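You operate a simulated robot arm through the tools that you are given. There is no shell and no other tool. Be economical: measure what you need, move in short steps, check, and stop when the job is done.

You run a simulated two-armed robot. Do the job below in one go: nothing can be reset, and whatever is moved stays where it is left.

JOB
Pick up the green box set labelled "Dalgeonpa" from the top of the packing bench with one hand, pass it to the other hand and put it on the bench top over the green drawer.

It is judged by the outcome, as a careful person would: the job done as asked, and still so three seconds after it is handed in. It fails if anything else is knocked over, pushed out of place, dropped, spilled or broken.

ROBOT AND FRAMES
Two 7-joint arms with two-finger parallel grippers on one trunk, on a base that drives. Base frame: it is fixed to the floor where the robot stands at the start and does not move with it; the origin is under the middle of the robot, x ahead of it, y to its left, z up; the surface under the hand at the start is at about z = 860. Lengths are in mm, angles in degrees, forces in N, time in s.
The left shoulder is at the start at [60, 143, 901], the right one opposite. With the tool pointing down near the work surface each hand reaches from about 280 to 720 mm from the robot's upright axis, wherever it stands, measured 20 degrees to its own side. Places, roughly: bench top over the green drawer (38x22 cm) [-460, 1500, 800]. Payload 1.57 kg a hand.
The tool frame of a hand sits at the grasp point between the pads (the TCP): z along the fingers, y along the line on which they close. The tips reach 30 mm beyond it. The gripper opens to 110 mm. The fingers are 24 mm wide and 12 mm thick; the gripper's body (48 by 112 mm) begins 78 mm behind the TCP.
Orientation is that of the tool frame in the base frame, as a unit quaternion [w, x, y, z]. With the fingers straight down and closing along the base's y, the tool's x points along the base's -x, its y along +y and its z along -z.

CONTROLS
- The arms move only by the tool step_arm. It takes "left_series", "right_series" or both (then of equal length, played together; a hand with none holds still); each is a list that holds one entry, the list of rows, each a list of 7 numbers: the shift along the tool's x, y, z in mm, then the turn, a rotation vector about the tool's x, y, z in degrees, then the gripper command, from -1 (fully open) to 1 (shut), values between in proportion. In form: [[[tx, ty, tz, wx, wy, wz, claw], ...]]. A call has 1 to 20 rows; each row is the pose to reach, as a shift and turn from the pose commanded when the call began, along the tool's axes at that moment. A row lasts 0.2 s, in which the tool goes at most 50 mm and 8.6 degrees; a call with a longer step from one row to the next is refused whole, and so is a gripper value outside its range. A pose out of reach is approached as far as the arm can. The call stops where the force on the tool passes 40 N (or 10 N more than at its start, if that is more) or the arm is blocked; 0.2 s more then pass. Each finger travels about 45 mm/s and halts on what it meets, pressing with about 35 N; the grip force reading is that of the motor and also rises with nothing between the fingers. The clock runs only during rows and for 0.2 s after the last one: add rows that repeat a pose to give the fingers time. It gives the time, the measured TCP pose, the force on the tool (base axes), the opening and the grip force at its end, in the units of the frame above (readings bear some noise), with the torque about the TCP (base axes, N m) and any sound that the robot's microphone picked up.
- Cameras (640 x 400 px; columns grow to the right, rows downward): "scene" is now at [45.3, -18.1, 1507.2]; the picture's right is [-0.21, -0.98, 0.00], its down [-0.75, 0.16, -0.64] and it looks along [0.62, -0.14, -0.77] (base axes); focal length 251 px, centre (320, 200). "left" rides on the left gripper at [70, -16, -141] in its tool frame; the picture's right is [0.23, 0.97, 0.00], its down [-0.85, 0.20, -0.48] and it looks along [-0.47, 0.11, 0.88] (tool axes); focal length 222 px, centre (320, 200). "right" rides on the right gripper at [70, 16, -141] in its tool frame; the picture's right is [-0.23, 0.97, 0.00], its down [-0.86, -0.20, -0.48] and it looks along [-0.47, -0.11, 0.88] (tool axes); focal length 222 px, centre (320, 200). There is no depth. A picture from a camera that has moved, and an enlarged one, comes with that camera's place and axes in the base frame and with its lens.
- capture(camera): a new picture of that camera. No time passes.
- move_column(by): slides the trunk up (or, below 0, down) by that many mm; the arms and the scene camera ride with it, the base frame stays. It gives what a move gives, with no picture.
- roll_base(legs): drives the robot by 1 to 6 legs, each [ahead, left, turn to the left] in mm, mm and degrees, along the robot's own axes; the way and the turn of a leg run together, so that a leg with both is an arc; at most 1500 mm and 180 degrees a leg. The arms and the cameras ride along, it lands a little off, and it stops where it bumps. It gives what a move gives.
- aim_head(pan, tilt): turns the head with the scene camera to pan (to the left, within 86 degrees either way) and tilt (down, from -29 to 69), counted from straight ahead of the robot. It gives what a move gives.
- zoom(camera, box): a new picture of the part [left, top, right, bottom] of that camera's present view, enlarged. No time passes.
- hand_in(): hands the job in; it is judged then, once.

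Go step by step. Nothing tells you exact positions but the pictures and the camera data: compare them with the known pose of the tool, close in by small moves and look again before you grip or let go. The budget is 120 turns and 88 pictures, counting those below and the enlarged ones. Unless the task says otherwise, let go and move clear before handing in, and close with one line.

The tools are called after "Request:" as name(argument=value, ...) on one line, values as JSON. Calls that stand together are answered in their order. step_arm: Moves the arms, as the interface text tells. Its arguments: {"type":"object","properties":{"left_series":{"type":"array"},"right_series":{"type":"array"}},"required":[]} The other tools are called the same way: move_column (by) slides the trunk up or down; roll_base (legs) drives the base; aim_head (pan, tilt) turns the head that bears the scene camera; capture (camera) takes a picture; zoom (camera, box) takes an enlarged picture of a part of a camera's view; hand_in () hands the job in.

At the start:

```text
t: 0.0
left_eef_pos: [531.1, 170.9, 1067.0]
left_orientation: [0.0, -0.001, 1.0, 0.0]
left_wrist_force: [-0.1, 0.1, 0.2]
left_moment: [-0.01, 0.02, 0.0]
left_finger_gap: 109.9
left_gripper_force: 0.0
right_eef_pos: [407.8, -214.7, 1065.8]
right_orientation: [-0.001, 0.0, 1.0, 0.0]
right_wrist_force: [-0.6, -0.1, -0.3]
right_moment: [-0.01, 0.0, 0.02]
right_finger_gap: 110.1
right_gripper_force: 0.1
trunk travel left (down, up): [-500.0, 90.0]
robot x, y, heading: [-3.3, 1.6, 0.2]
head pan, tilt: [-12.2, 50.4]
```

scene: 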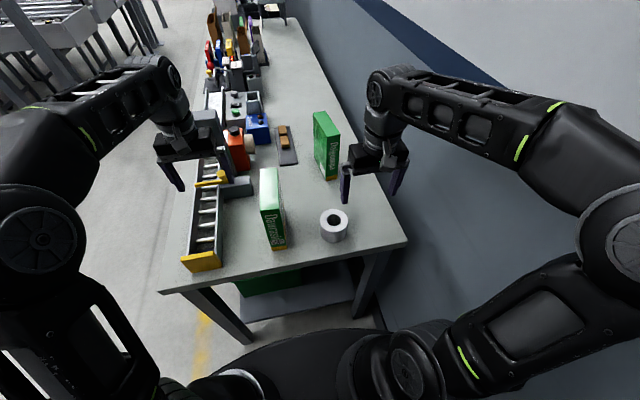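
right: 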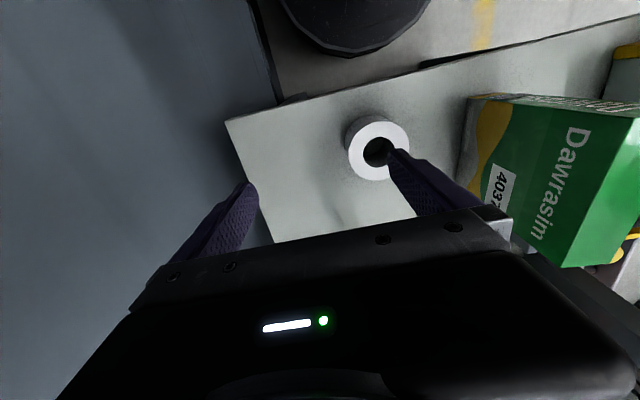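
left: 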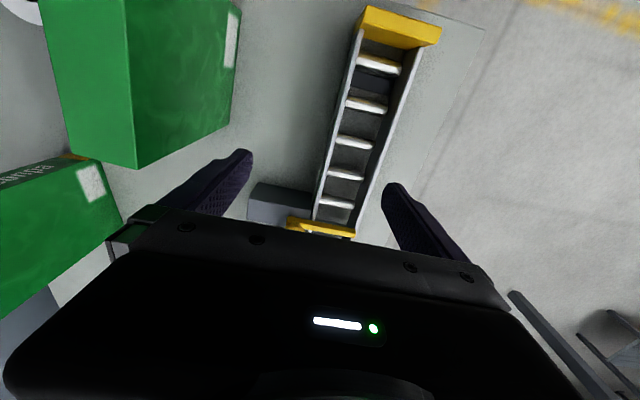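

I see two green boxes on the bench; the near one seems to read "Dawrasim" and the far one may be "Dalgeonpa". I zoom in to read both labels.

Request:
zoom(camera="scene", box=[240, 90, 400, 260])

Request:
zoom(camera="left", box=[0, 0, 260, 330])

```text
2.35 times, centred on (320, 175) of scene
camera zoom: at [45.3, -18.1, 1507.2], right [-0.21, -0.98, 0.0], down [-0.75, 0.16, -0.64], along [0.62, -0.14, -0.77], focal length 591 px, centre (320, 259)
```

zoom: 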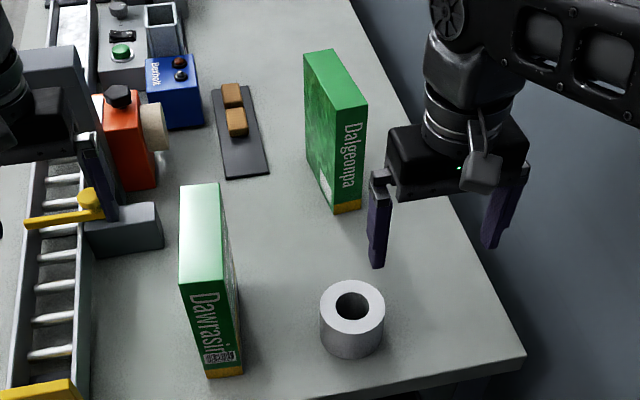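

```text
1.21 times, centred on (130, 165) of left
camera zoom: at [461.1, 153.4, 1207.9], right [-0.23, 0.97, 0.0], down [0.85, 0.2, 0.48], along [0.47, 0.11, -0.88], focal length 269 px, centre (550, 242)
```

zoom: 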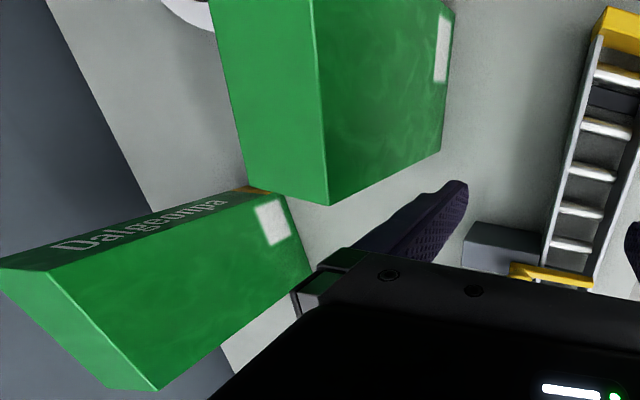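

The far box is "Dalgeonpa", about 42 mm thick, 140 long and 185 tall, centred near (722, -188) with its top near z = 1045 and turned about 6°. I raise the right hand and bring it above the box.

Request:
step_arm(right_series=[[[0, 0, -35, 0, 0, 0, -1], [0, 0, -65, 0, 0, -6, -1], [-45, 4, -65, 0, 0, -6, -1], [-90, 8, -65, 0, 0, -6, -1], [-135, 12, -65, 0, 0, -6, -1], [-180, 16, -65, 0, 0, -6, -1], [-225, 20, -65, 0, 0, -6, -1], [-260, 24, -65, 0, 0, -6, -1], [-289, 24, -65, 0, 0, -6, -1], [-289, 24, -65, 0, 0, -6, -1]]])

Request:
capture(camera="right")

Request:
capture(camera="scene")

Request:
capture(camera="left")

```text
t: 2.2
left_eef_pos: [531.0, 171.2, 1066.5]
left_orientation: [0.0, -0.001, 1.0, 0.0]
left_wrist_force: [0.3, 0.3, 0.6]
left_moment: [0.04, 0.0, 0.02]
left_finger_gap: 110.1
left_gripper_force: 0.0
right_eef_pos: [553.0, -188.8, 1052.6]
right_orientation: [0.002, -0.053, 0.999, 0.0]
right_wrist_force: [-0.2, -0.2, -0.6]
right_moment: [0.0, 0.02, 0.02]
right_finger_gap: 109.8
right_gripper_force: 0.0
right hand out of reach, approached as far as the arm can: row 1, 2, 3, 4, 5, 6, 7, 8, 9, 10
trunk travel left (down, up): [-500.0, 90.0]
robot x, y, heading: [-1.3, -1.4, 0.3]
head pan, tilt: [-12.2, 50.4]
```

```text
82 pictures are left
camera right: at [481.5, -180.0, 1193.5], right [0.12, 0.99, 0.0], down [0.87, -0.11, 0.48], along [0.48, -0.06, -0.88], focal length 222 px, centre (320, 200)
```

right: 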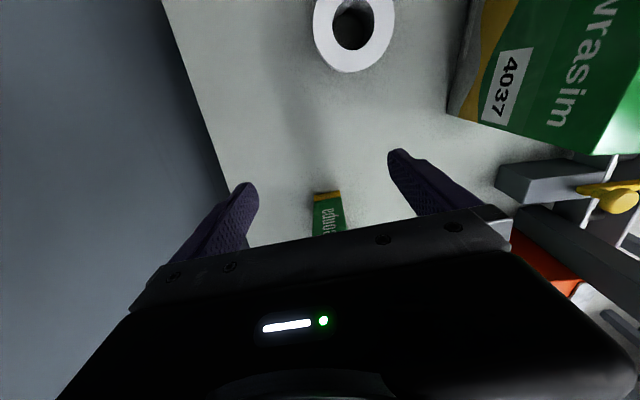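

```text
81 pictures are left
camera scene: at [45.7, -18.5, 1507.2], right [-0.21, -0.98, 0.0], down [-0.75, 0.16, -0.64], along [0.62, -0.13, -0.77], focal length 251 px, centre (320, 200)
```

scene: 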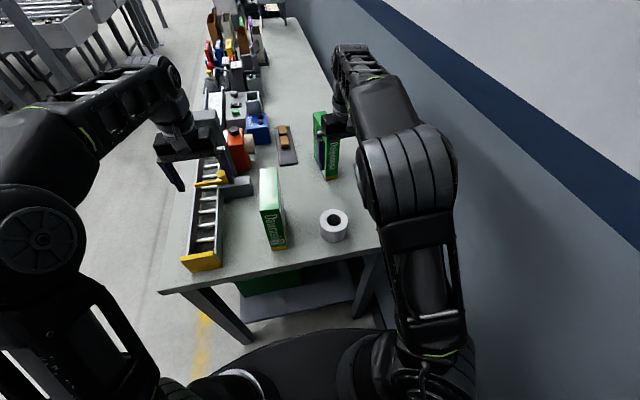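

```text
80 pictures are left
camera left: at [461.4, 153.0, 1207.8], right [-0.23, 0.97, 0.0], down [0.86, 0.2, 0.48], along [0.47, 0.11, -0.88], focal length 222 px, centre (320, 200)
```

left: 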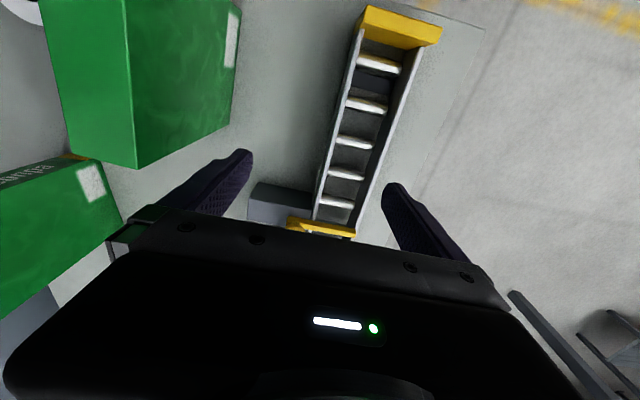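

The right arm can't reach that far with the fingers straight down. I raise the trunk, then tilt the right hand about 50° so the fingers point forward and down toward the box's near end.

Request:
move_column(by=60)

Request:
step_arm(right_series=[[[0, 0, 0, 0, -8, 0, -1], [0, 0, 0, 0, -16, 0, -1], [0, 0, 0, 0, -24, 0, -1], [0, 0, 0, 0, -32, 0, -1], [0, 0, 0, 0, -40, 0, -1], [0, 0, 0, 0, -48, 0, -1], [0, 0, 0, 0, -50, 0, -1], [0, 0, 0, 0, -50, 0, -1]]])

Request:
capture(camera="right")

Request:
capture(camera="scene")

```text
t: 3.2
left_eef_pos: [531.7, 170.4, 1126.2]
left_orientation: [-0.001, 0.0, 1.0, 0.0]
left_wrist_force: [0.9, -0.7, 0.4]
left_moment: [-0.01, 0.0, 0.01]
left_finger_gap: 110.1
left_gripper_force: 0.2
right_eef_pos: [553.7, -189.4, 1112.6]
right_orientation: [0.001, -0.052, 0.999, -0.001]
right_wrist_force: [-1.3, -0.2, 1.2]
right_moment: [0.01, 0.01, 0.0]
right_finger_gap: 110.0
right_gripper_force: 0.0
trunk travel left (down, up): [-560.0, 30.0]
robot x, y, heading: [0.2, 2.0, -0.1]
head pan, tilt: [-12.2, 50.4]
```

```text
t: 5.0
left_eef_pos: [531.6, 170.5, 1127.3]
left_orientation: [0.0, 0.0, 1.0, 0.0]
left_wrist_force: [0.1, -0.5, 0.9]
left_moment: [-0.02, 0.0, -0.01]
left_finger_gap: 110.0
left_gripper_force: 0.0
right_eef_pos: [553.0, -189.1, 1112.4]
right_orientation: [0.425, -0.047, 0.904, 0.022]
right_wrist_force: [0.4, 0.7, -0.4]
right_moment: [0.01, 0.01, 0.02]
right_finger_gap: 110.3
right_gripper_force: 0.1
trunk travel left (down, up): [-560.0, 30.0]
robot x, y, heading: [-1.6, 2.6, -0.1]
head pan, tilt: [-12.2, 50.4]
```

```text
79 pictures are left
camera right: at [398.8, -188.3, 1149.3], right [0.04, 0.98, 0.17], down [0.2, -0.18, 0.96], along [0.98, -0.01, -0.2], focal length 222 px, centre (320, 200)
```

right: 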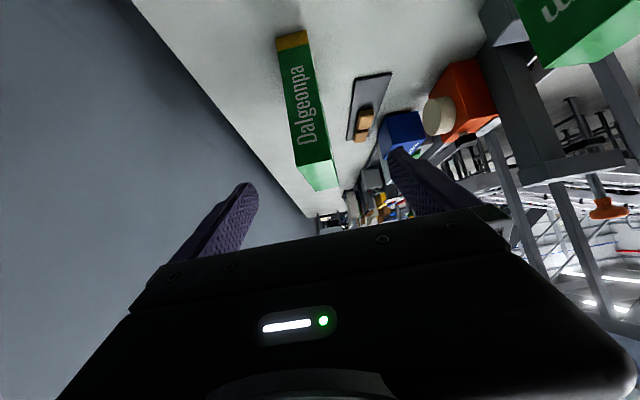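

```text
78 pictures are left
camera scene: at [45.3, -18.1, 1567.2], right [-0.21, -0.98, 0.0], down [-0.75, 0.16, -0.64], along [0.62, -0.14, -0.77], focal length 251 px, centre (320, 200)
```

scene: 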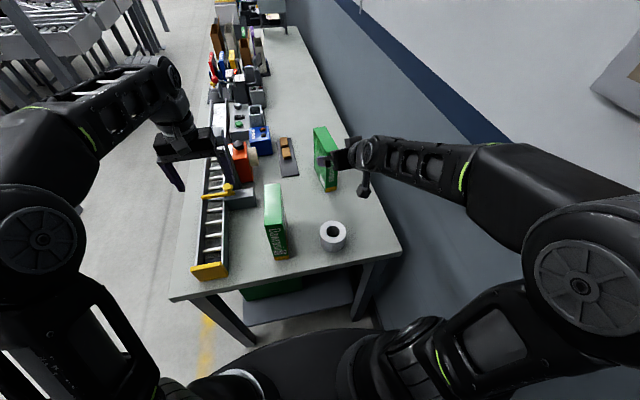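

The box position is confirmed (spine centre about x = 653, y = -190). I go in along the fingers, first most of the way, and then look.

Request:
step_arm(right_series=[[[3, -12, 30, 0, 0, 0, -1], [5, -12, 60, 0, 0, 0, -1], [7, -12, 90, 0, 0, 0, -1], [7, -12, 110, 0, 0, 0, -1], [7, -12, 110, 0, 0, 0, -1]]])

Request:
capture(camera="right")

Request:
zoom(camera="scene", box=[260, 90, 420, 260])

```text
t: 6.2
left_eef_pos: [530.7, 169.9, 1127.0]
left_orientation: [0.0, 0.0, 1.0, -0.001]
left_wrist_force: [0.5, -0.3, 0.3]
left_moment: [0.02, -0.02, -0.04]
left_finger_gap: 110.0
left_gripper_force: 0.0
right_eef_pos: [629.1, -198.6, 1049.5]
right_orientation: [0.436, -0.042, 0.899, 0.013]
right_wrist_force: [0.6, 0.5, 0.7]
right_moment: [0.0, -0.01, -0.03]
right_finger_gap: 109.8
right_gripper_force: 0.0
right hand out of reach, approached as far as the arm can: row 3, 4
trunk travel left (down, up): [-560.0, 30.0]
robot x, y, heading: [-0.4, -2.4, 0.1]
head pan, tilt: [-12.2, 50.4]
```

```text
77 pictures are left
camera right: at [474.3, -194.8, 1082.2], right [0.05, 0.98, 0.17], down [0.17, -0.17, 0.97], along [0.98, -0.02, -0.18], focal length 222 px, centre (320, 200)
```

right: 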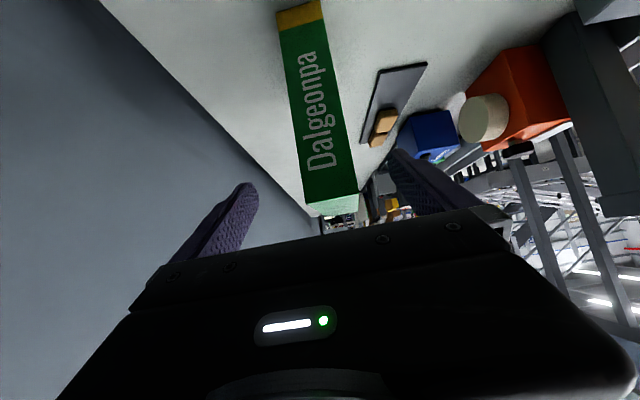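

```text
2.35 times, centred on (340, 175) of scene
camera zoom: at [45.0, -18.6, 1567.2], right [-0.21, -0.98, 0.0], down [-0.75, 0.16, -0.64], along [0.62, -0.13, -0.77], focal length 591 px, centre (273, 259)
```

zoom: 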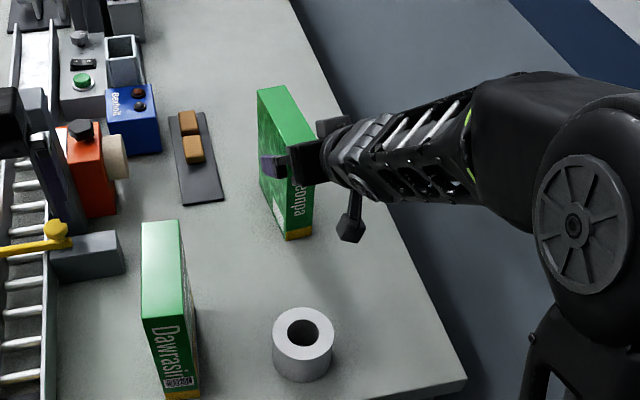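

The arm is short by about 60 mm, so the base must go a little forward. I check the clearance between base and bench first.

Request:
aim_head(pan=0, tilt=69)

Request:
capture(camera="scene")

```text
t: 7.0
left_eef_pos: [530.3, 170.8, 1128.1]
left_orientation: [0.001, 0.0, 1.0, 0.0]
left_wrist_force: [-0.1, 0.0, 0.6]
left_moment: [-0.01, 0.01, 0.01]
left_finger_gap: 110.1
left_gripper_force: 0.0
right_eef_pos: [629.1, -198.1, 1049.4]
right_orientation: [0.436, -0.043, 0.899, 0.013]
right_wrist_force: [-0.2, 0.0, -0.1]
right_moment: [-0.02, 0.0, -0.02]
right_finger_gap: 110.1
right_gripper_force: 0.1
trunk travel left (down, up): [-560.0, 30.0]
robot x, y, heading: [-3.4, -3.6, -0.2]
head pan, tilt: [0.0, 68.8]
```

```text
75 pictures are left
camera scene: at [26.4, -1.9, 1545.8], right [0.0, -1.0, 0.0], down [-0.93, 0.0, -0.36], along [0.36, 0.0, -0.93], focal length 251 px, centre (320, 200)
```

scene: 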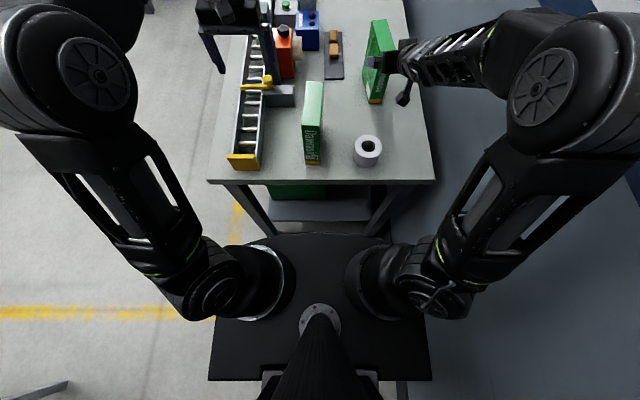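

There's little known room for the base, so I first try a flatter hand (about 75° from vertical), which should extend the reach.

Request:
step_arm(right_series=[[[0, 0, -10, 0, -8, 0, -1], [0, 0, -10, 0, -16, 0, -1], [0, 0, -10, 0, -24, 0, -1], [0, 0, -10, 0, -24, 0, -1]]])

```text
t: 8.0
left_eef_pos: [531.0, 169.6, 1126.4]
left_orientation: [0.0, 0.0, 1.0, 0.0]
left_wrist_force: [-0.2, 0.1, -1.0]
left_moment: [0.02, 0.0, 0.0]
left_finger_gap: 109.9
left_gripper_force: 0.1
right_eef_pos: [625.4, -194.6, 1043.7]
right_orientation: [0.603, -0.042, 0.796, 0.031]
right_wrist_force: [-0.2, -0.4, -0.2]
right_moment: [0.0, 0.02, 0.02]
right_finger_gap: 110.3
right_gripper_force: 0.1
trunk travel left (down, up): [-560.0, 30.0]
robot x, y, heading: [0.5, -1.0, -0.0]
head pan, tilt: [0.0, 68.8]
```

Request:
step_arm(right_series=[[[20, 1, 20, 0, 0, 0, -1], [40, 1, 40, 0, 0, 0, -1], [40, 1, 60, 0, 0, 0, -1], [40, 1, 76, 0, 0, 0, -1], [40, 1, 76, 0, 0, 0, -1]]])

Request:
capture(camera="right")

Request:
zoom(camera="scene", box=[300, 0, 460, 120])

```text
t: 9.2
left_eef_pos: [529.7, 170.8, 1127.3]
left_orientation: [0.0, 0.0, 1.0, 0.0]
left_wrist_force: [0.2, 0.9, 0.3]
left_moment: [-0.03, 0.01, 0.0]
left_finger_gap: 110.3
left_gripper_force: 0.1
right_eef_pos: [689.0, -186.3, 984.5]
right_orientation: [0.603, -0.041, 0.796, 0.031]
right_wrist_force: [-0.8, 0.4, -0.3]
right_moment: [0.01, -0.02, -0.01]
right_finger_gap: 109.9
right_gripper_force: 0.1
trunk travel left (down, up): [-560.0, 30.0]
robot x, y, heading: [1.7, 2.6, 0.0]
head pan, tilt: [0.0, 68.8]
```

```text
74 pictures are left
camera right: at [532.5, -186.5, 955.3], right [-0.04, 0.98, 0.22], down [-0.21, -0.22, 0.95], along [0.98, -0.01, 0.21], focal length 222 px, centre (320, 200)
```

right: 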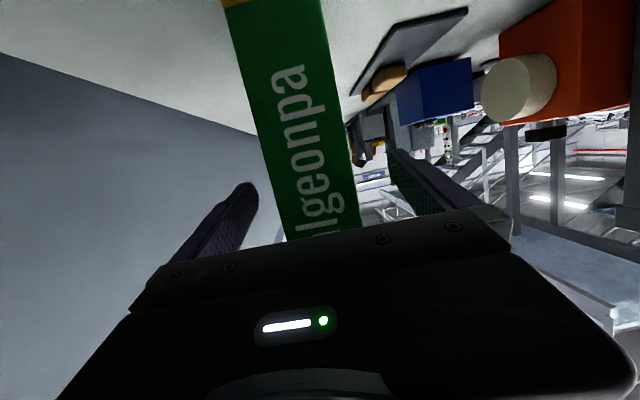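

```text
3.33 times, centred on (380, 60) of scene
camera zoom: at [26.2, -2.0, 1545.8], right [0.0, -1.0, 0.0], down [-0.93, 0.0, -0.36], along [0.36, 0.0, -0.93], focal length 837 px, centre (120, 667)
```

zoom: 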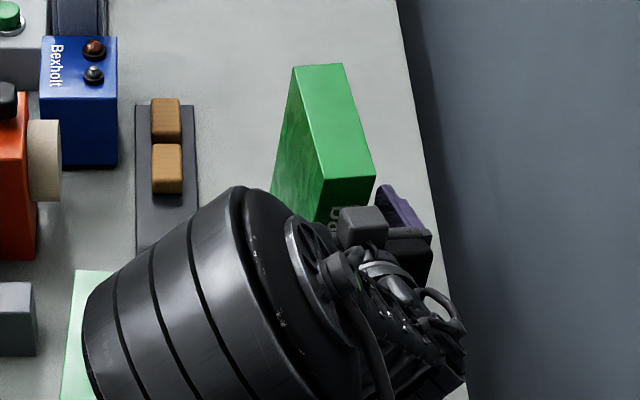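

The hand reached the box end, with the fingers straddling it centrally. I go 10 mm deeper and close.

Request:
step_arm(right_series=[[[0, 0, 10, 0, 0, 0, -1], [0, 0, 10, 0, 0, 0, 0], [0, 0, 10, 0, 0, 0, 0.2], [0, 0, 10, 0, 0, 0, 1], [0, 0, 10, 0, 0, 0, 1], [0, 0, 10, 0, 0, 0, 1], [0, 0, 10, 0, 0, 0, 1], [0, 0, 10, 0, 0, 0, 1]]])

Request:
capture(camera="right")

```text
t: 11.0
left_eef_pos: [529.9, 171.3, 1126.4]
left_orientation: [0.0, 0.0, 1.0, 0.0]
left_wrist_force: [0.7, -0.2, -0.8]
left_moment: [-0.02, -0.02, -0.01]
left_finger_gap: 110.3
left_gripper_force: 0.0
right_eef_pos: [698.0, -184.9, 981.3]
right_orientation: [0.603, -0.042, 0.796, 0.031]
right_wrist_force: [-0.5, 2.4, -0.2]
right_moment: [0.26, -0.06, 0.13]
right_finger_gap: 44.9
right_gripper_force: 35.1
trunk travel left (down, up): [-560.0, 30.0]
robot x, y, heading: [0.7, -1.2, 0.2]
head pan, tilt: [0.0, 68.8]
```

```text
72 pictures are left
camera right: at [541.9, -184.8, 952.8], right [-0.04, 0.98, 0.22], down [-0.21, -0.22, 0.95], along [0.98, -0.01, 0.21], focal length 222 px, centre (320, 200)
```

right: 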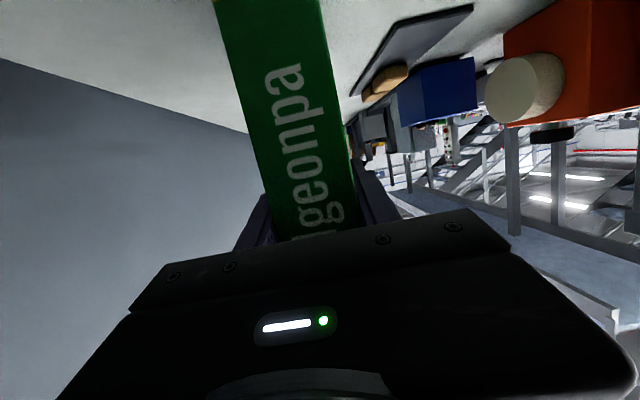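

The box is gripped (gap 45 mm). I lift it 50 mm and check the load and slip.

Request:
step_arm(right_series=[[[-10, 0, -3, 0, 0, 0, 1], [-24, 0, -7, 0, 0, 0, 1], [-48, 0, -13.5, 0, 0, 0, 1], [-48, 0, -13.5, 0, 0, 0, 1]]])

Request:
capture(camera="right")

Request:
capture(camera="scene")

```text
t: 12.0
left_eef_pos: [531.8, 170.5, 1125.7]
left_orientation: [0.0, -0.001, 1.0, -0.001]
left_wrist_force: [-0.3, 0.4, -0.1]
left_moment: [-0.01, 0.01, -0.01]
left_finger_gap: 109.8
left_gripper_force: 0.1
right_eef_pos: [698.1, -184.9, 1031.8]
right_orientation: [0.602, -0.042, 0.797, 0.031]
right_wrist_force: [0.0, 0.4, -3.8]
right_moment: [0.01, 0.08, -0.01]
right_finger_gap: 44.9
right_gripper_force: 35.3
trunk travel left (down, up): [-560.0, 30.0]
robot x, y, heading: [0.0, 1.8, 0.2]
head pan, tilt: [0.0, 68.8]
```

```text
71 pictures are left
camera right: at [542.2, -184.7, 1002.7], right [-0.04, 0.98, 0.22], down [-0.21, -0.22, 0.95], along [0.98, -0.01, 0.21], focal length 222 px, centre (320, 200)
```

right: 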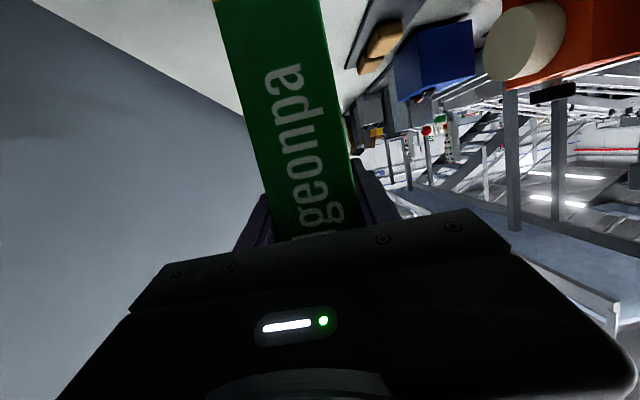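

```text
70 pictures are left
camera scene: at [27.3, -1.8, 1545.7], right [0.0, -1.0, 0.0], down [-0.93, 0.0, -0.36], along [0.36, 0.0, -0.93], focal length 251 px, centre (320, 200)
```

scene: 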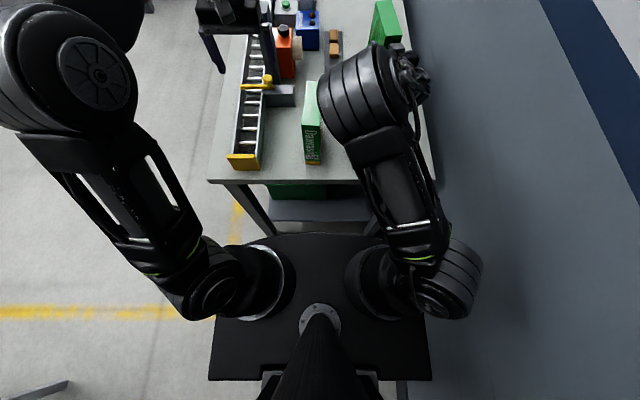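

The lift is clean, with about 0.4 kg of load. I lift another 80 mm to clear the tape roll and the other box before backing off.

Request:
step_arm(right_series=[[[-20, 0, -6, 0, 0, 0, 1], [-40, 0, -12, 0, 0, 0, 1], [-60, 0, -20, 0, 0, 0, 1], [-77, 0, -30, 0, 0, 0, 1], [-77, 0, -40, 0, 0, 0, 1], [-77, 0, -40, 0, 0, 0, 1]]])

Request:
capture(camera="right")

```text
t: 13.4
left_eef_pos: [531.3, 169.3, 1127.2]
left_orientation: [0.0, 0.0, 1.0, 0.001]
left_wrist_force: [0.1, 0.5, 0.2]
left_moment: [-0.03, 0.01, -0.01]
left_finger_gap: 109.7
left_gripper_force: 0.1
right_eef_pos: [678.0, -186.3, 1116.6]
right_orientation: [0.603, -0.042, 0.796, 0.031]
right_wrist_force: [-0.5, 0.4, -4.0]
right_moment: [-0.01, 0.08, 0.01]
right_finger_gap: 44.9
right_gripper_force: 35.0
trunk travel left (down, up): [-560.0, 30.0]
robot x, y, heading: [2.7, -0.7, 0.1]
head pan, tilt: [0.0, 68.8]
```

```text
69 pictures are left
camera right: at [524.4, -186.3, 1087.5], right [-0.04, 0.98, 0.22], down [-0.21, -0.22, 0.95], along [0.98, -0.01, 0.21], focal length 222 px, centre (320, 200)
```

right: 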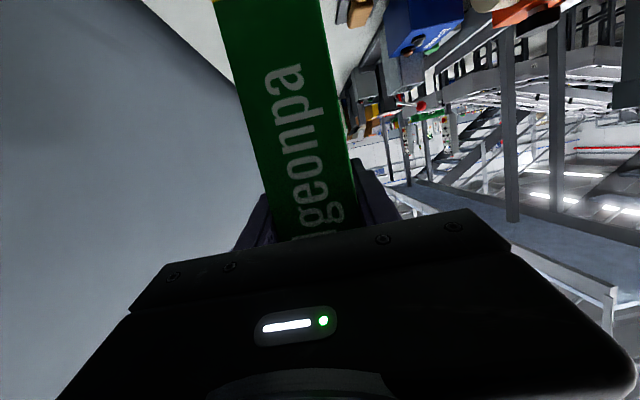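

The box hangs clear at about z = 995. Before driving I look around for the destination and the free floor.

Request:
aim_head(pan=86, tilt=30)

Request:
capture(camera="scene")

Request:
aim_head(pan=-86, tilt=30)

Request:
capture(camera="scene")

```text
t: 15.0
left_eef_pos: [529.6, 170.7, 1127.2]
left_orientation: [0.0, -0.001, 1.0, 0.0]
left_wrist_force: [0.8, 0.3, 0.4]
left_moment: [-0.01, -0.02, -0.03]
left_finger_gap: 110.0
left_gripper_force: 0.0
right_eef_pos: [679.6, -187.1, 1116.3]
right_orientation: [0.602, -0.042, 0.796, 0.032]
right_wrist_force: [0.5, 0.1, -4.4]
right_moment: [-0.01, 0.06, 0.04]
right_finger_gap: 44.9
right_gripper_force: 34.8
trunk travel left (down, up): [-560.0, 30.0]
robot x, y, heading: [-2.0, -1.5, -0.1]
head pan, tilt: [85.9, 30.0]
```

```text
68 pictures are left
camera scene: at [-22.6, 88.3, 1597.2], right [1.0, -0.07, 0.0], down [-0.04, -0.5, -0.87], along [0.06, 0.86, -0.5], focal length 251 px, centre (320, 200)
```

scene: 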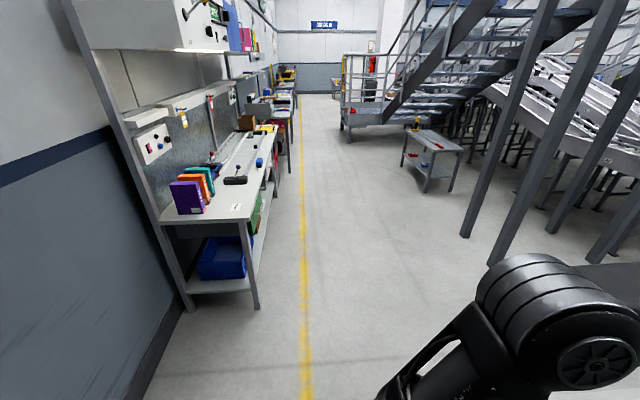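

```text
t: 17.6
left_eef_pos: [531.7, 171.4, 1126.7]
left_orientation: [0.0, 0.0, 1.0, 0.0]
left_wrist_force: [0.6, 0.0, 0.4]
left_moment: [0.01, 0.01, -0.01]
left_finger_gap: 110.3
left_gripper_force: 0.0
right_eef_pos: [680.0, -186.0, 1116.7]
right_orientation: [0.602, -0.043, 0.796, 0.032]
right_wrist_force: [0.3, -0.2, -4.1]
right_moment: [-0.03, 0.09, -0.03]
right_finger_gap: 45.0
right_gripper_force: 35.0
trunk travel left (down, up): [-560.0, 30.0]
robot x, y, heading: [5.4, 1.3, -0.0]
head pan, tilt: [-85.9, 30.0]
```

```text
67 pictures are left
camera scene: at [-22.6, -92.1, 1597.3], right [-1.0, -0.07, 0.0], down [-0.04, 0.5, -0.87], along [0.06, -0.86, -0.5], focal length 251 px, centre (320, 200)
```

scene: 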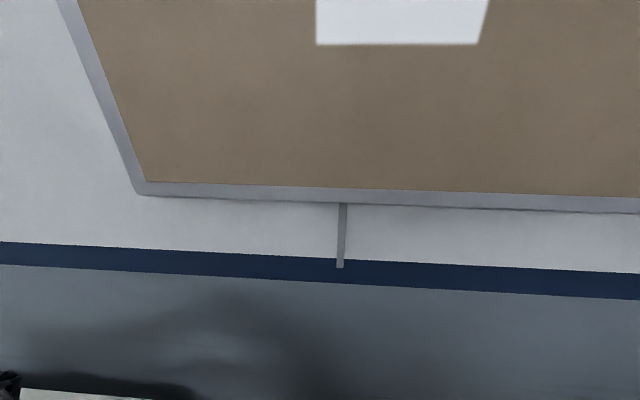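

The destination bench is against the wall to my left, at the spot with the purple/orange/teal folders. I zoom in on it.

Request:
aim_head(pan=86, tilt=30)

Request:
zoom(camera="scene", box=[130, 80, 330, 320])

```text
t: 20.2
left_eef_pos: [531.3, 171.0, 1127.2]
left_orientation: [0.0, 0.0, 1.0, 0.0]
left_wrist_force: [1.1, 0.1, -0.4]
left_moment: [-0.02, 0.0, -0.04]
left_finger_gap: 110.0
left_gripper_force: 0.0
right_eef_pos: [679.3, -186.1, 1116.4]
right_orientation: [0.603, -0.042, 0.796, 0.031]
right_wrist_force: [-0.5, 0.0, -4.6]
right_moment: [0.02, 0.12, -0.01]
right_finger_gap: 44.9
right_gripper_force: 34.8
trunk travel left (down, up): [-560.0, 30.0]
robot x, y, heading: [-4.5, 1.0, 0.1]
head pan, tilt: [85.9, 30.0]
```

```text
1.67 times, centred on (230, 200) of scene
camera zoom: at [-22.6, 88.3, 1597.3], right [1.0, -0.07, 0.0], down [-0.04, -0.5, -0.87], along [0.06, 0.86, -0.5], focal length 418 px, centre (470, 200)
```

zoom: 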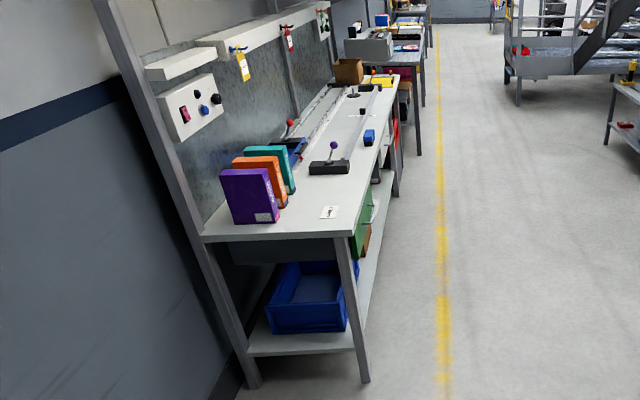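

The target area on the other bench looks free: front edge at about x = -343, near end at y = 1257, with a small card at (-442, 1408). I draw the box in toward me, then back the robot away from this bench.

Request:
step_arm(right_series=[[[10, 4, -35, 0, 0, 0, 1], [20, 8, -70, 0, 0, 0, 1], [30, 12, -105, 0, 0, 0, 1], [40, 16, -140, 0, 0, 0, 1], [48, 18.7, -172, 0, 0, 0, 1], [48, 18.7, -172, 0, 0, 0, 1]]])

Request:
aim_head(pan=-5, tilt=55)

Request:
capture(camera="scene")

```text
t: 21.6
left_eef_pos: [531.7, 169.2, 1126.7]
left_orientation: [0.0, -0.001, 1.0, 0.001]
left_wrist_force: [-0.5, 0.4, 0.6]
left_moment: [0.0, 0.06, 0.02]
left_finger_gap: 110.1
left_gripper_force: 0.1
right_eef_pos: [532.4, -188.5, 1128.5]
right_orientation: [0.602, -0.042, 0.797, 0.032]
right_wrist_force: [-0.4, 0.7, -3.9]
right_moment: [-0.01, 0.11, 0.01]
right_finger_gap: 44.9
right_gripper_force: 34.9
right hand out of reach, approached as far as the arm can: row 4, 5, 6
trunk travel left (down, up): [-560.0, 30.0]
robot x, y, heading: [-0.1, -3.2, 0.0]
head pan, tilt: [85.9, 30.0]
```

```text
t: 23.3
left_eef_pos: [532.2, 169.8, 1126.4]
left_orientation: [0.001, 0.0, 1.0, 0.0]
left_wrist_force: [0.4, 0.3, 0.3]
left_moment: [0.02, -0.03, -0.01]
left_finger_gap: 110.3
left_gripper_force: 0.1
right_eef_pos: [533.6, -187.8, 1130.3]
right_orientation: [0.602, -0.042, 0.797, 0.031]
right_wrist_force: [-0.7, -0.4, -3.6]
right_moment: [-0.03, 0.08, 0.01]
right_finger_gap: 44.7
right_gripper_force: 35.1
trunk travel left (down, up): [-560.0, 30.0]
robot x, y, heading: [4.2, -1.2, -0.1]
head pan, tilt: [-5.0, 55.0]
```

```text
65 pictures are left
camera scene: at [42.6, -8.1, 1561.2], right [-0.09, -1.0, 0.0], down [-0.82, 0.07, -0.57], along [0.57, -0.05, -0.82], focal length 251 px, centre (320, 200)
```

scene: 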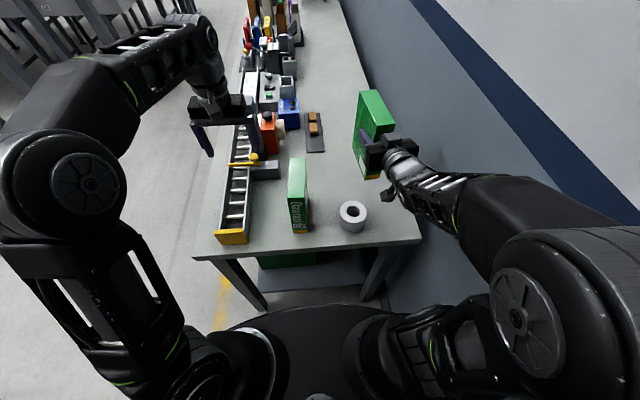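

All is clear. I back up 380 mm.

Request:
roll_base(legs=[[-380, 0, 0]])

Request:
capture(camera="scene")

```text
t: 25.7
left_eef_pos: [148.3, 170.0, 1126.4]
left_orientation: [0.001, 0.001, 1.0, 0.0]
left_wrist_force: [0.2, 0.0, 0.5]
left_moment: [0.01, -0.03, 0.01]
left_finger_gap: 109.8
left_gripper_force: 0.1
right_eef_pos: [150.4, -189.0, 1129.9]
right_orientation: [0.602, -0.042, 0.796, 0.031]
right_wrist_force: [-0.6, -0.3, -4.6]
right_moment: [0.0, 0.11, -0.01]
right_finger_gap: 44.8
right_gripper_force: 34.4
trunk travel left (down, up): [-560.0, 30.0]
robot x, y, heading: [-382.0, 4.7, -0.0]
head pan, tilt: [-5.0, 55.0]
```

```text
64 pictures are left
camera scene: at [-340.0, -8.0, 1561.2], right [-0.09, -1.0, 0.0], down [-0.82, 0.07, -0.57], along [0.57, -0.05, -0.82], focal length 251 px, centre (320, 200)
```

scene: 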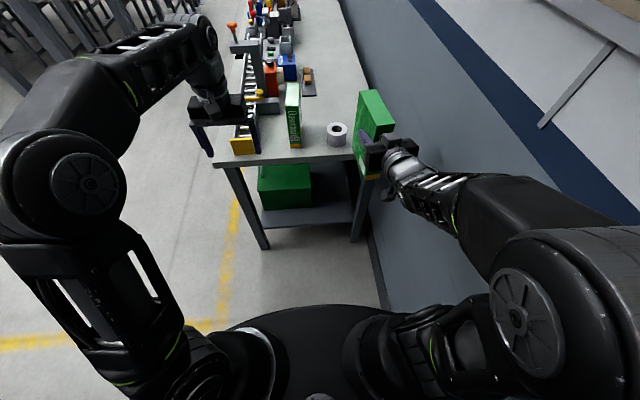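

Clear of the bench now. I lower the box and bring it toward the middle, so the left hand can take the far half of its top from above.

Request:
step_arm(right_series=[[[21, 21.5, 8, 0, 0, 0, 1], [42, 43, 16.5, 0, 0, 0, 1], [63, 64.5, 25, 0, 0, 0, 1], [84, 86, 33, 0, 0, 0, 1], [105, 108, 41, 0, 0, 0, 1], [126, 129, 49.6, 0, 0, 0, 1], [126, 129, 49.6, 0, 0, 0, 1]]])

Request:
capture(camera="scene")

Request:
capture(camera="left")

```text
t: 27.3
left_eef_pos: [149.5, 169.9, 1127.1]
left_orientation: [0.0, 0.001, 1.0, 0.0]
left_wrist_force: [0.1, -0.4, 0.4]
left_moment: [-0.02, 0.01, 0.01]
left_finger_gap: 109.6
left_gripper_force: 0.0
right_eef_pos: [152.3, -58.0, 994.4]
right_orientation: [0.603, -0.04, 0.796, 0.03]
right_wrist_force: [-0.1, -0.6, -4.2]
right_moment: [-0.03, 0.1, -0.03]
right_finger_gap: 45.0
right_gripper_force: 34.7
right hand out of reach, approached as far as the arm can: row 1, 2, 3, 4
trunk travel left (down, up): [-560.0, 30.0]
robot x, y, heading: [-384.2, 0.6, 0.1]
head pan, tilt: [-5.0, 55.0]
```

```text
63 pictures are left
camera scene: at [-339.1, -8.3, 1561.2], right [-0.09, -1.0, 0.0], down [-0.82, 0.07, -0.57], along [0.57, -0.05, -0.82], focal length 251 px, centre (320, 200)
```

scene: 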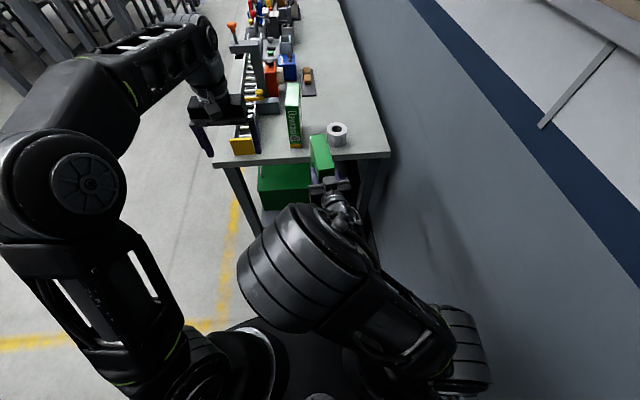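

```text
62 pictures are left
camera left: at [79.9, 152.6, 1267.8], right [-0.23, 0.97, 0.0], down [0.86, 0.2, 0.48], along [0.47, 0.11, -0.88], focal length 222 px, centre (320, 200)
```

left: 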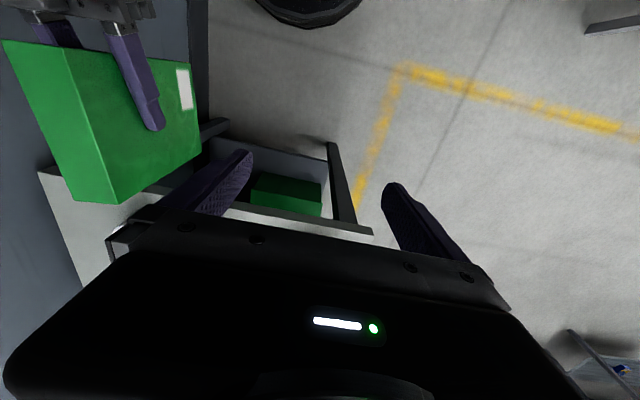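

The box top spans about x 104–250, y around -57, z ≈ 1061. I move the left hand over its far half, staying above it.

Request:
step_arm(left_series=[[[-12, -40, 0, 0, 0, -6, -1], [-24, -80, 0, 0, 0, -6, -1], [-36, -120, 0, 0, 0, -6, -1], [-48, -160, 0, 0, 0, -6, -1], [-57.5, -200, 0, 0, 0, -6, -1], [-57.5, -224, 0, 0, 0, -6, -1], [-57.5, -224, 0, 0, 0, -6, -1]]])

Request:
capture(camera="left")

Request:
capture(camera="scene")

```text
t: 28.9
left_eef_pos: [108.5, 5.6, 1144.0]
left_orientation: [0.008, -0.039, 0.999, -0.019]
left_wrist_force: [0.1, 0.0, -0.1]
left_moment: [0.0, 0.01, -0.02]
left_finger_gap: 109.9
left_gripper_force: 0.1
left hand out of reach, approached as far as the arm can: row 1, 2, 3, 4, 5, 6, 7
right_eef_pos: [150.9, -59.6, 995.0]
right_orientation: [0.603, -0.041, 0.796, 0.031]
right_wrist_force: [-0.7, 0.3, -3.5]
right_moment: [0.0, 0.08, 0.02]
right_finger_gap: 45.1
right_gripper_force: 34.9
trunk travel left (down, up): [-560.0, 30.0]
robot x, y, heading: [-382.2, 2.3, 0.0]
head pan, tilt: [-5.0, 55.0]
```

```text
61 pictures are left
camera left: at [38.3, -11.1, 1284.4], right [-0.3, 0.95, -0.04], down [0.83, 0.28, 0.48], along [0.47, 0.11, -0.87], focal length 222 px, centre (320, 200)
```

left: 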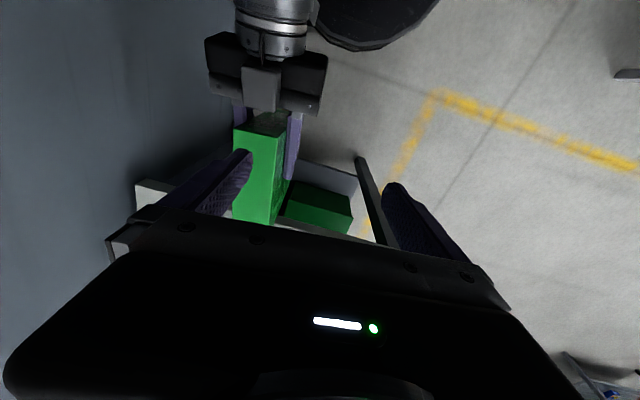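

```text
60 pictures are left
camera scene: at [-339.7, -8.8, 1561.3], right [-0.09, -1.0, 0.0], down [-0.82, 0.07, -0.57], along [0.57, -0.05, -0.82], focal length 251 px, centre (320, 200)
```

scene: 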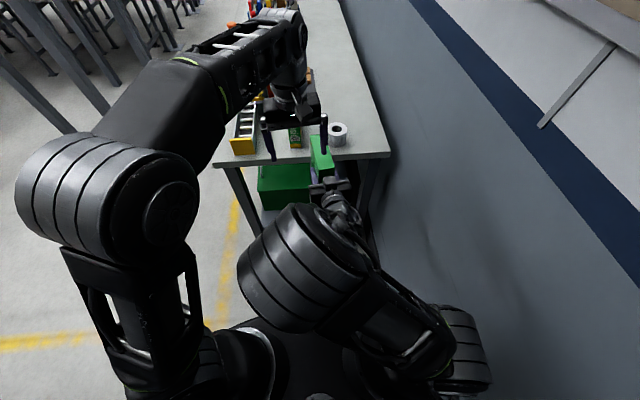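

The left arm runs out of reach that high, so I lower the box 110 mm and bring it nearer to the middle.

Request:
step_arm(right_series=[[[30, 0, 2, 0, 0, 0, 1], [60, 15, 4, 0, 0, 0, 1], [90, 40, 6, 0, 0, 0, 1], [112, 60, 8, 0, 0, 0, 1], [112, 72.7, 8, 0, 0, 0, 1], [112, 72.7, 8, 0, 0, 0, 1]]])

Request:
capture(camera="scene")

Request:
capture(camera="left")

```text
t: 30.3
left_eef_pos: [109.4, 10.4, 1152.1]
left_orientation: [0.013, -0.04, 0.999, -0.027]
left_wrist_force: [0.7, -0.2, 1.1]
left_moment: [0.0, 0.0, 0.04]
left_finger_gap: 109.8
left_gripper_force: 0.2
right_eef_pos: [133.1, -7.5, 892.8]
right_orientation: [0.596, 0.018, 0.802, 0.04]
right_wrist_force: [-0.2, -0.4, -3.8]
right_moment: [-0.03, 0.09, 0.02]
right_finger_gap: 44.8
right_gripper_force: 35.0
trunk travel left (down, up): [-560.0, 30.0]
robot x, y, heading: [-382.8, -0.8, -0.2]
head pan, tilt: [-5.0, 55.0]
```

```text
59 pictures are left
camera scene: at [-338.9, -7.9, 1561.2], right [-0.09, -1.0, 0.0], down [-0.82, 0.07, -0.57], along [0.57, -0.05, -0.82], focal length 251 px, centre (320, 200)
```

scene: 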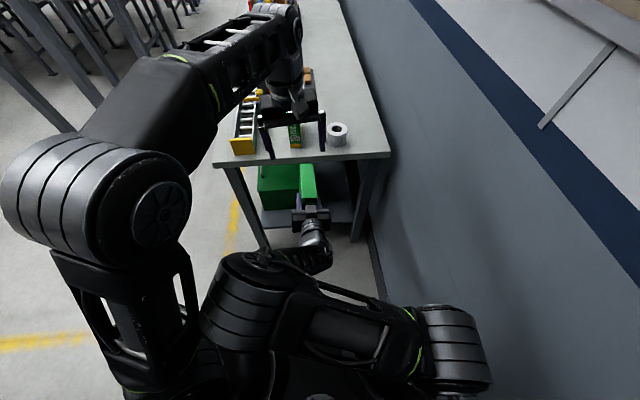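

```text
58 pictures are left
camera left: at [38.6, -4.9, 1291.3], right [-0.3, 0.95, -0.06], down [0.82, 0.29, 0.49], along [0.48, 0.1, -0.87], focal length 222 px, centre (320, 200)
```

left: 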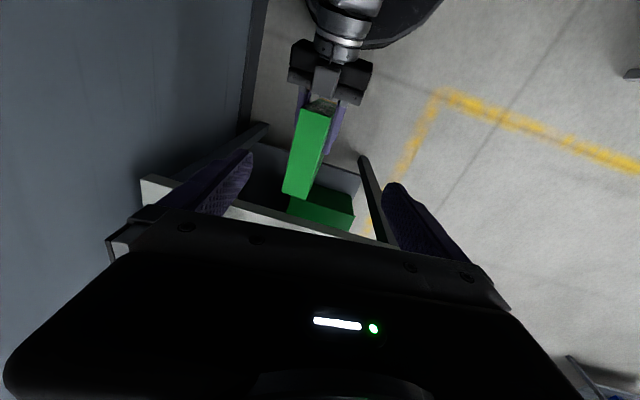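

Lowering worked but tilted the box about 5°. I correct that roll and bring the left hand down to just above the far half.

Request:
step_arm(left_series=[[[-25, -5, 20, 0, 0, 0, -1], [-50, -10, 45, 0, 0, 0, -1], [-75, -15, 70, 0, 0, 0, -1], [-75, -15, 95, 0, 0, 0, -1], [-75, -15, 115, 0, 0, 0, -1], [-75, -15, 115, 0, 0, 0, -1]]], right_series=[[[0, 0, 0, 0, 0, -2, 1], [0, 0, 0, 0, 0, -4, 1], [0, 0, 0, 0, 0, -5, 1], [0, 0, 0, 0, 0, -5, 1], [0, 0, 0, 0, 0, -5, 1], [0, 0, 0, 0, 0, -5, 1]]])

Request:
capture(camera="left")

Request:
capture(camera="scene")

```text
t: 30.9
left_eef_pos: [161.3, 25.3, 1129.8]
left_orientation: [0.016, -0.074, 0.997, -0.024]
left_wrist_force: [-0.6, 0.3, -0.1]
left_moment: [0.03, -0.09, 0.02]
left_finger_gap: 109.9
left_gripper_force: 0.1
left hand out of reach, approached as far as the arm can: row 1
right_eef_pos: [137.4, -39.7, 877.6]
right_orientation: [0.588, 0.007, 0.809, -0.007]
right_wrist_force: [-0.2, 0.2, -2.9]
right_moment: [0.02, 0.09, 0.0]
right_finger_gap: 45.2
right_gripper_force: 34.5
trunk travel left (down, up): [-560.0, 30.0]
robot x, y, heading: [-382.1, -1.4, -0.1]
head pan, tilt: [-5.0, 55.0]
stopped in row 3 (right hand): the arm was blocked; the commanded pose is now the measured one
```

```text
57 pictures are left
camera left: at [91.0, 5.1, 1268.9], right [-0.37, 0.93, -0.06], down [0.8, 0.35, 0.49], along [0.48, 0.13, -0.87], focal length 222 px, centre (320, 200)
```

left: 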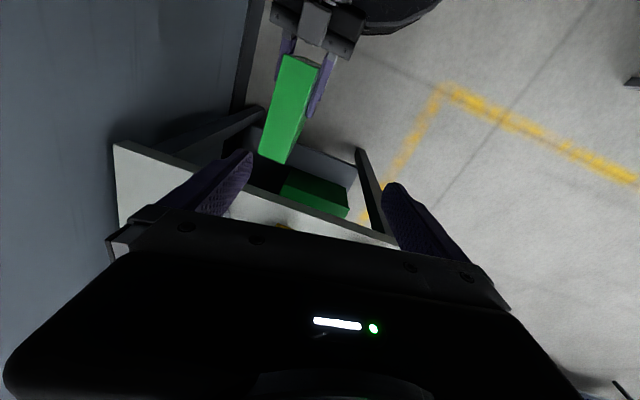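

```text
56 pictures are left
camera scene: at [-341.3, -7.6, 1561.3], right [-0.09, -1.0, 0.0], down [-0.82, 0.07, -0.57], along [0.57, -0.05, -0.82], focal length 251 px, centre (320, 200)
```

scene: 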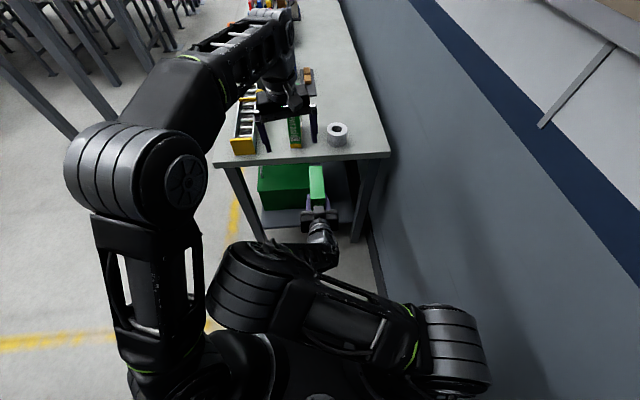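

The right arm was blocked crossing the middle, so a handover there is cramped. I move the left hand back out and the box back to the right, and will turn the box so its free end points left.

Request:
step_arm(left_series=[[[0, 25, 5, 0, 0, 0, -1], [0, 55, 10, 0, 0, 0, -1], [0, 85, 15, 0, 0, 0, -1], [0, 115, 20, 0, 0, 0, -1], [0, 140, 25, 0, 0, 0, -1], [0, 140, 25, 0, 0, 0, -1]]], right_series=[[[-20, -12, -10, 0, 0, 0, 1], [-40, -24, -20, 0, 0, 0, 1], [-60, -36, -30, 0, 0, 0, 1], [-80, -48, -40, 0, 0, 0, 1], [-101, -60, -50, 0, 0, 0, 1], [-101, -60, -50, 0, 0, 0, 1]]])

Request:
capture(camera="scene")

```text
t: 32.3
left_eef_pos: [142.7, 157.1, 1092.2]
left_orientation: [0.013, -0.067, 0.997, -0.021]
left_wrist_force: [0.0, 0.7, 0.4]
left_moment: [0.01, 0.01, 0.0]
left_finger_gap: 110.0
left_gripper_force: 0.1
right_eef_pos: [134.0, -91.5, 984.6]
right_orientation: [0.587, 0.006, 0.81, -0.006]
right_wrist_force: [-0.4, 0.9, -3.8]
right_moment: [-0.02, 0.07, -0.01]
right_finger_gap: 44.8
right_gripper_force: 34.9
right hand out of reach, approached as far as the arm can: row 5, 6
trunk travel left (down, up): [-560.0, 30.0]
robot x, y, heading: [-382.2, 0.7, 0.1]
head pan, tilt: [-5.0, 55.0]
```

```text
55 pictures are left
camera scene: at [-339.2, -7.9, 1561.2], right [-0.09, -1.0, 0.0], down [-0.82, 0.07, -0.57], along [0.57, -0.05, -0.82], focal length 251 px, centre (320, 200)
```

scene: 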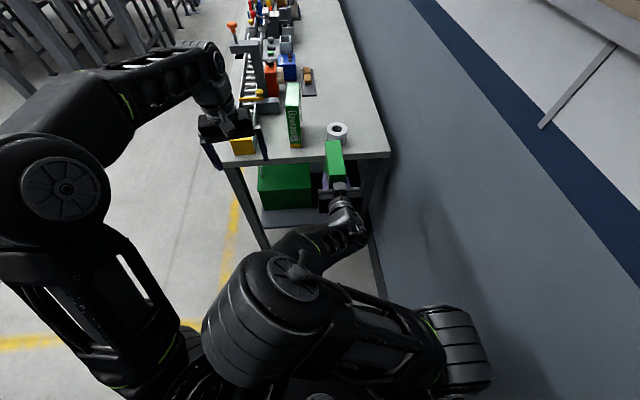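

I now yaw the right hand about 70° so the box's free end points left.

Request:
step_arm(right_series=[[[0, 0, 0, -7.6, 0, -2.5, 1], [0, 0, 0, -15.2, 0, -5, 1], [0, 0, 0, -22.8, 0, -7.4, 1], [0, 0, 0, -30.4, 0, -9.9, 1], [0, 0, 0, -38, 0, -12.4, 1], [0, 0, 0, -45.6, 0, -14.9, 1], [0, 0, 0, -53.2, 0, -17.4, 1], [0, 0, 0, -60.8, 0, -19.8, 1], [0, 0, 0, -66.5, 0, -21.7, 1], [0, 0, 0, -66.5, 0, -21.7, 1]]])

Request:
capture(camera="scene")

Request:
capture(camera="left")

```text
t: 34.5
left_eef_pos: [143.5, 157.4, 1094.1]
left_orientation: [0.012, -0.069, 0.997, -0.021]
left_wrist_force: [-0.3, 0.2, -0.4]
left_moment: [0.0, 0.0, 0.04]
left_finger_gap: 110.0
left_gripper_force: 0.0
right_eef_pos: [99.1, -43.1, 1038.6]
right_orientation: [0.482, -0.459, 0.669, 0.33]
right_wrist_force: [0.2, 0.0, -3.9]
right_moment: [-0.09, 0.02, -0.01]
right_finger_gap: 44.9
right_gripper_force: 35.0
right hand out of reach, approached as far as the arm can: row 1, 2, 3, 6, 7, 8, 9, 10
trunk travel left (down, up): [-560.0, 30.0]
robot x, y, heading: [-383.9, -2.2, -0.2]
head pan, tilt: [-5.0, 55.0]
```

```text
54 pictures are left
camera scene: at [-339.2, -7.7, 1561.2], right [-0.09, -1.0, 0.0], down [-0.82, 0.07, -0.57], along [0.57, -0.05, -0.82], focal length 251 px, centre (320, 200)
```

scene: 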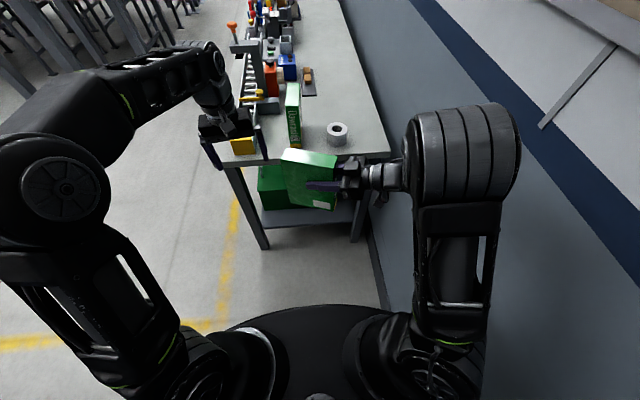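

```text
53 pictures are left
camera left: at [72.5, 136.7, 1232.8], right [-0.36, 0.93, -0.05], down [0.81, 0.33, 0.49], along [0.47, 0.14, -0.87], focal length 222 px, centre (320, 200)
```

left: 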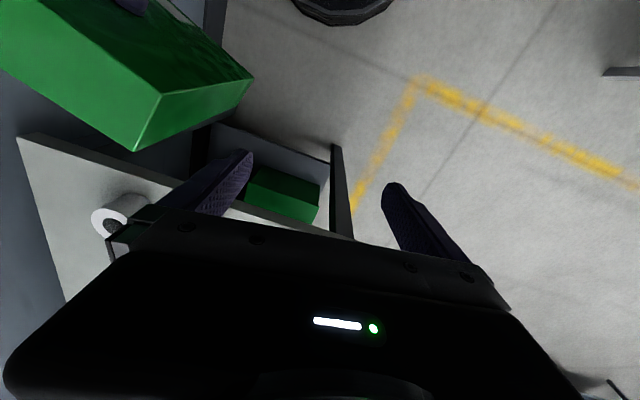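

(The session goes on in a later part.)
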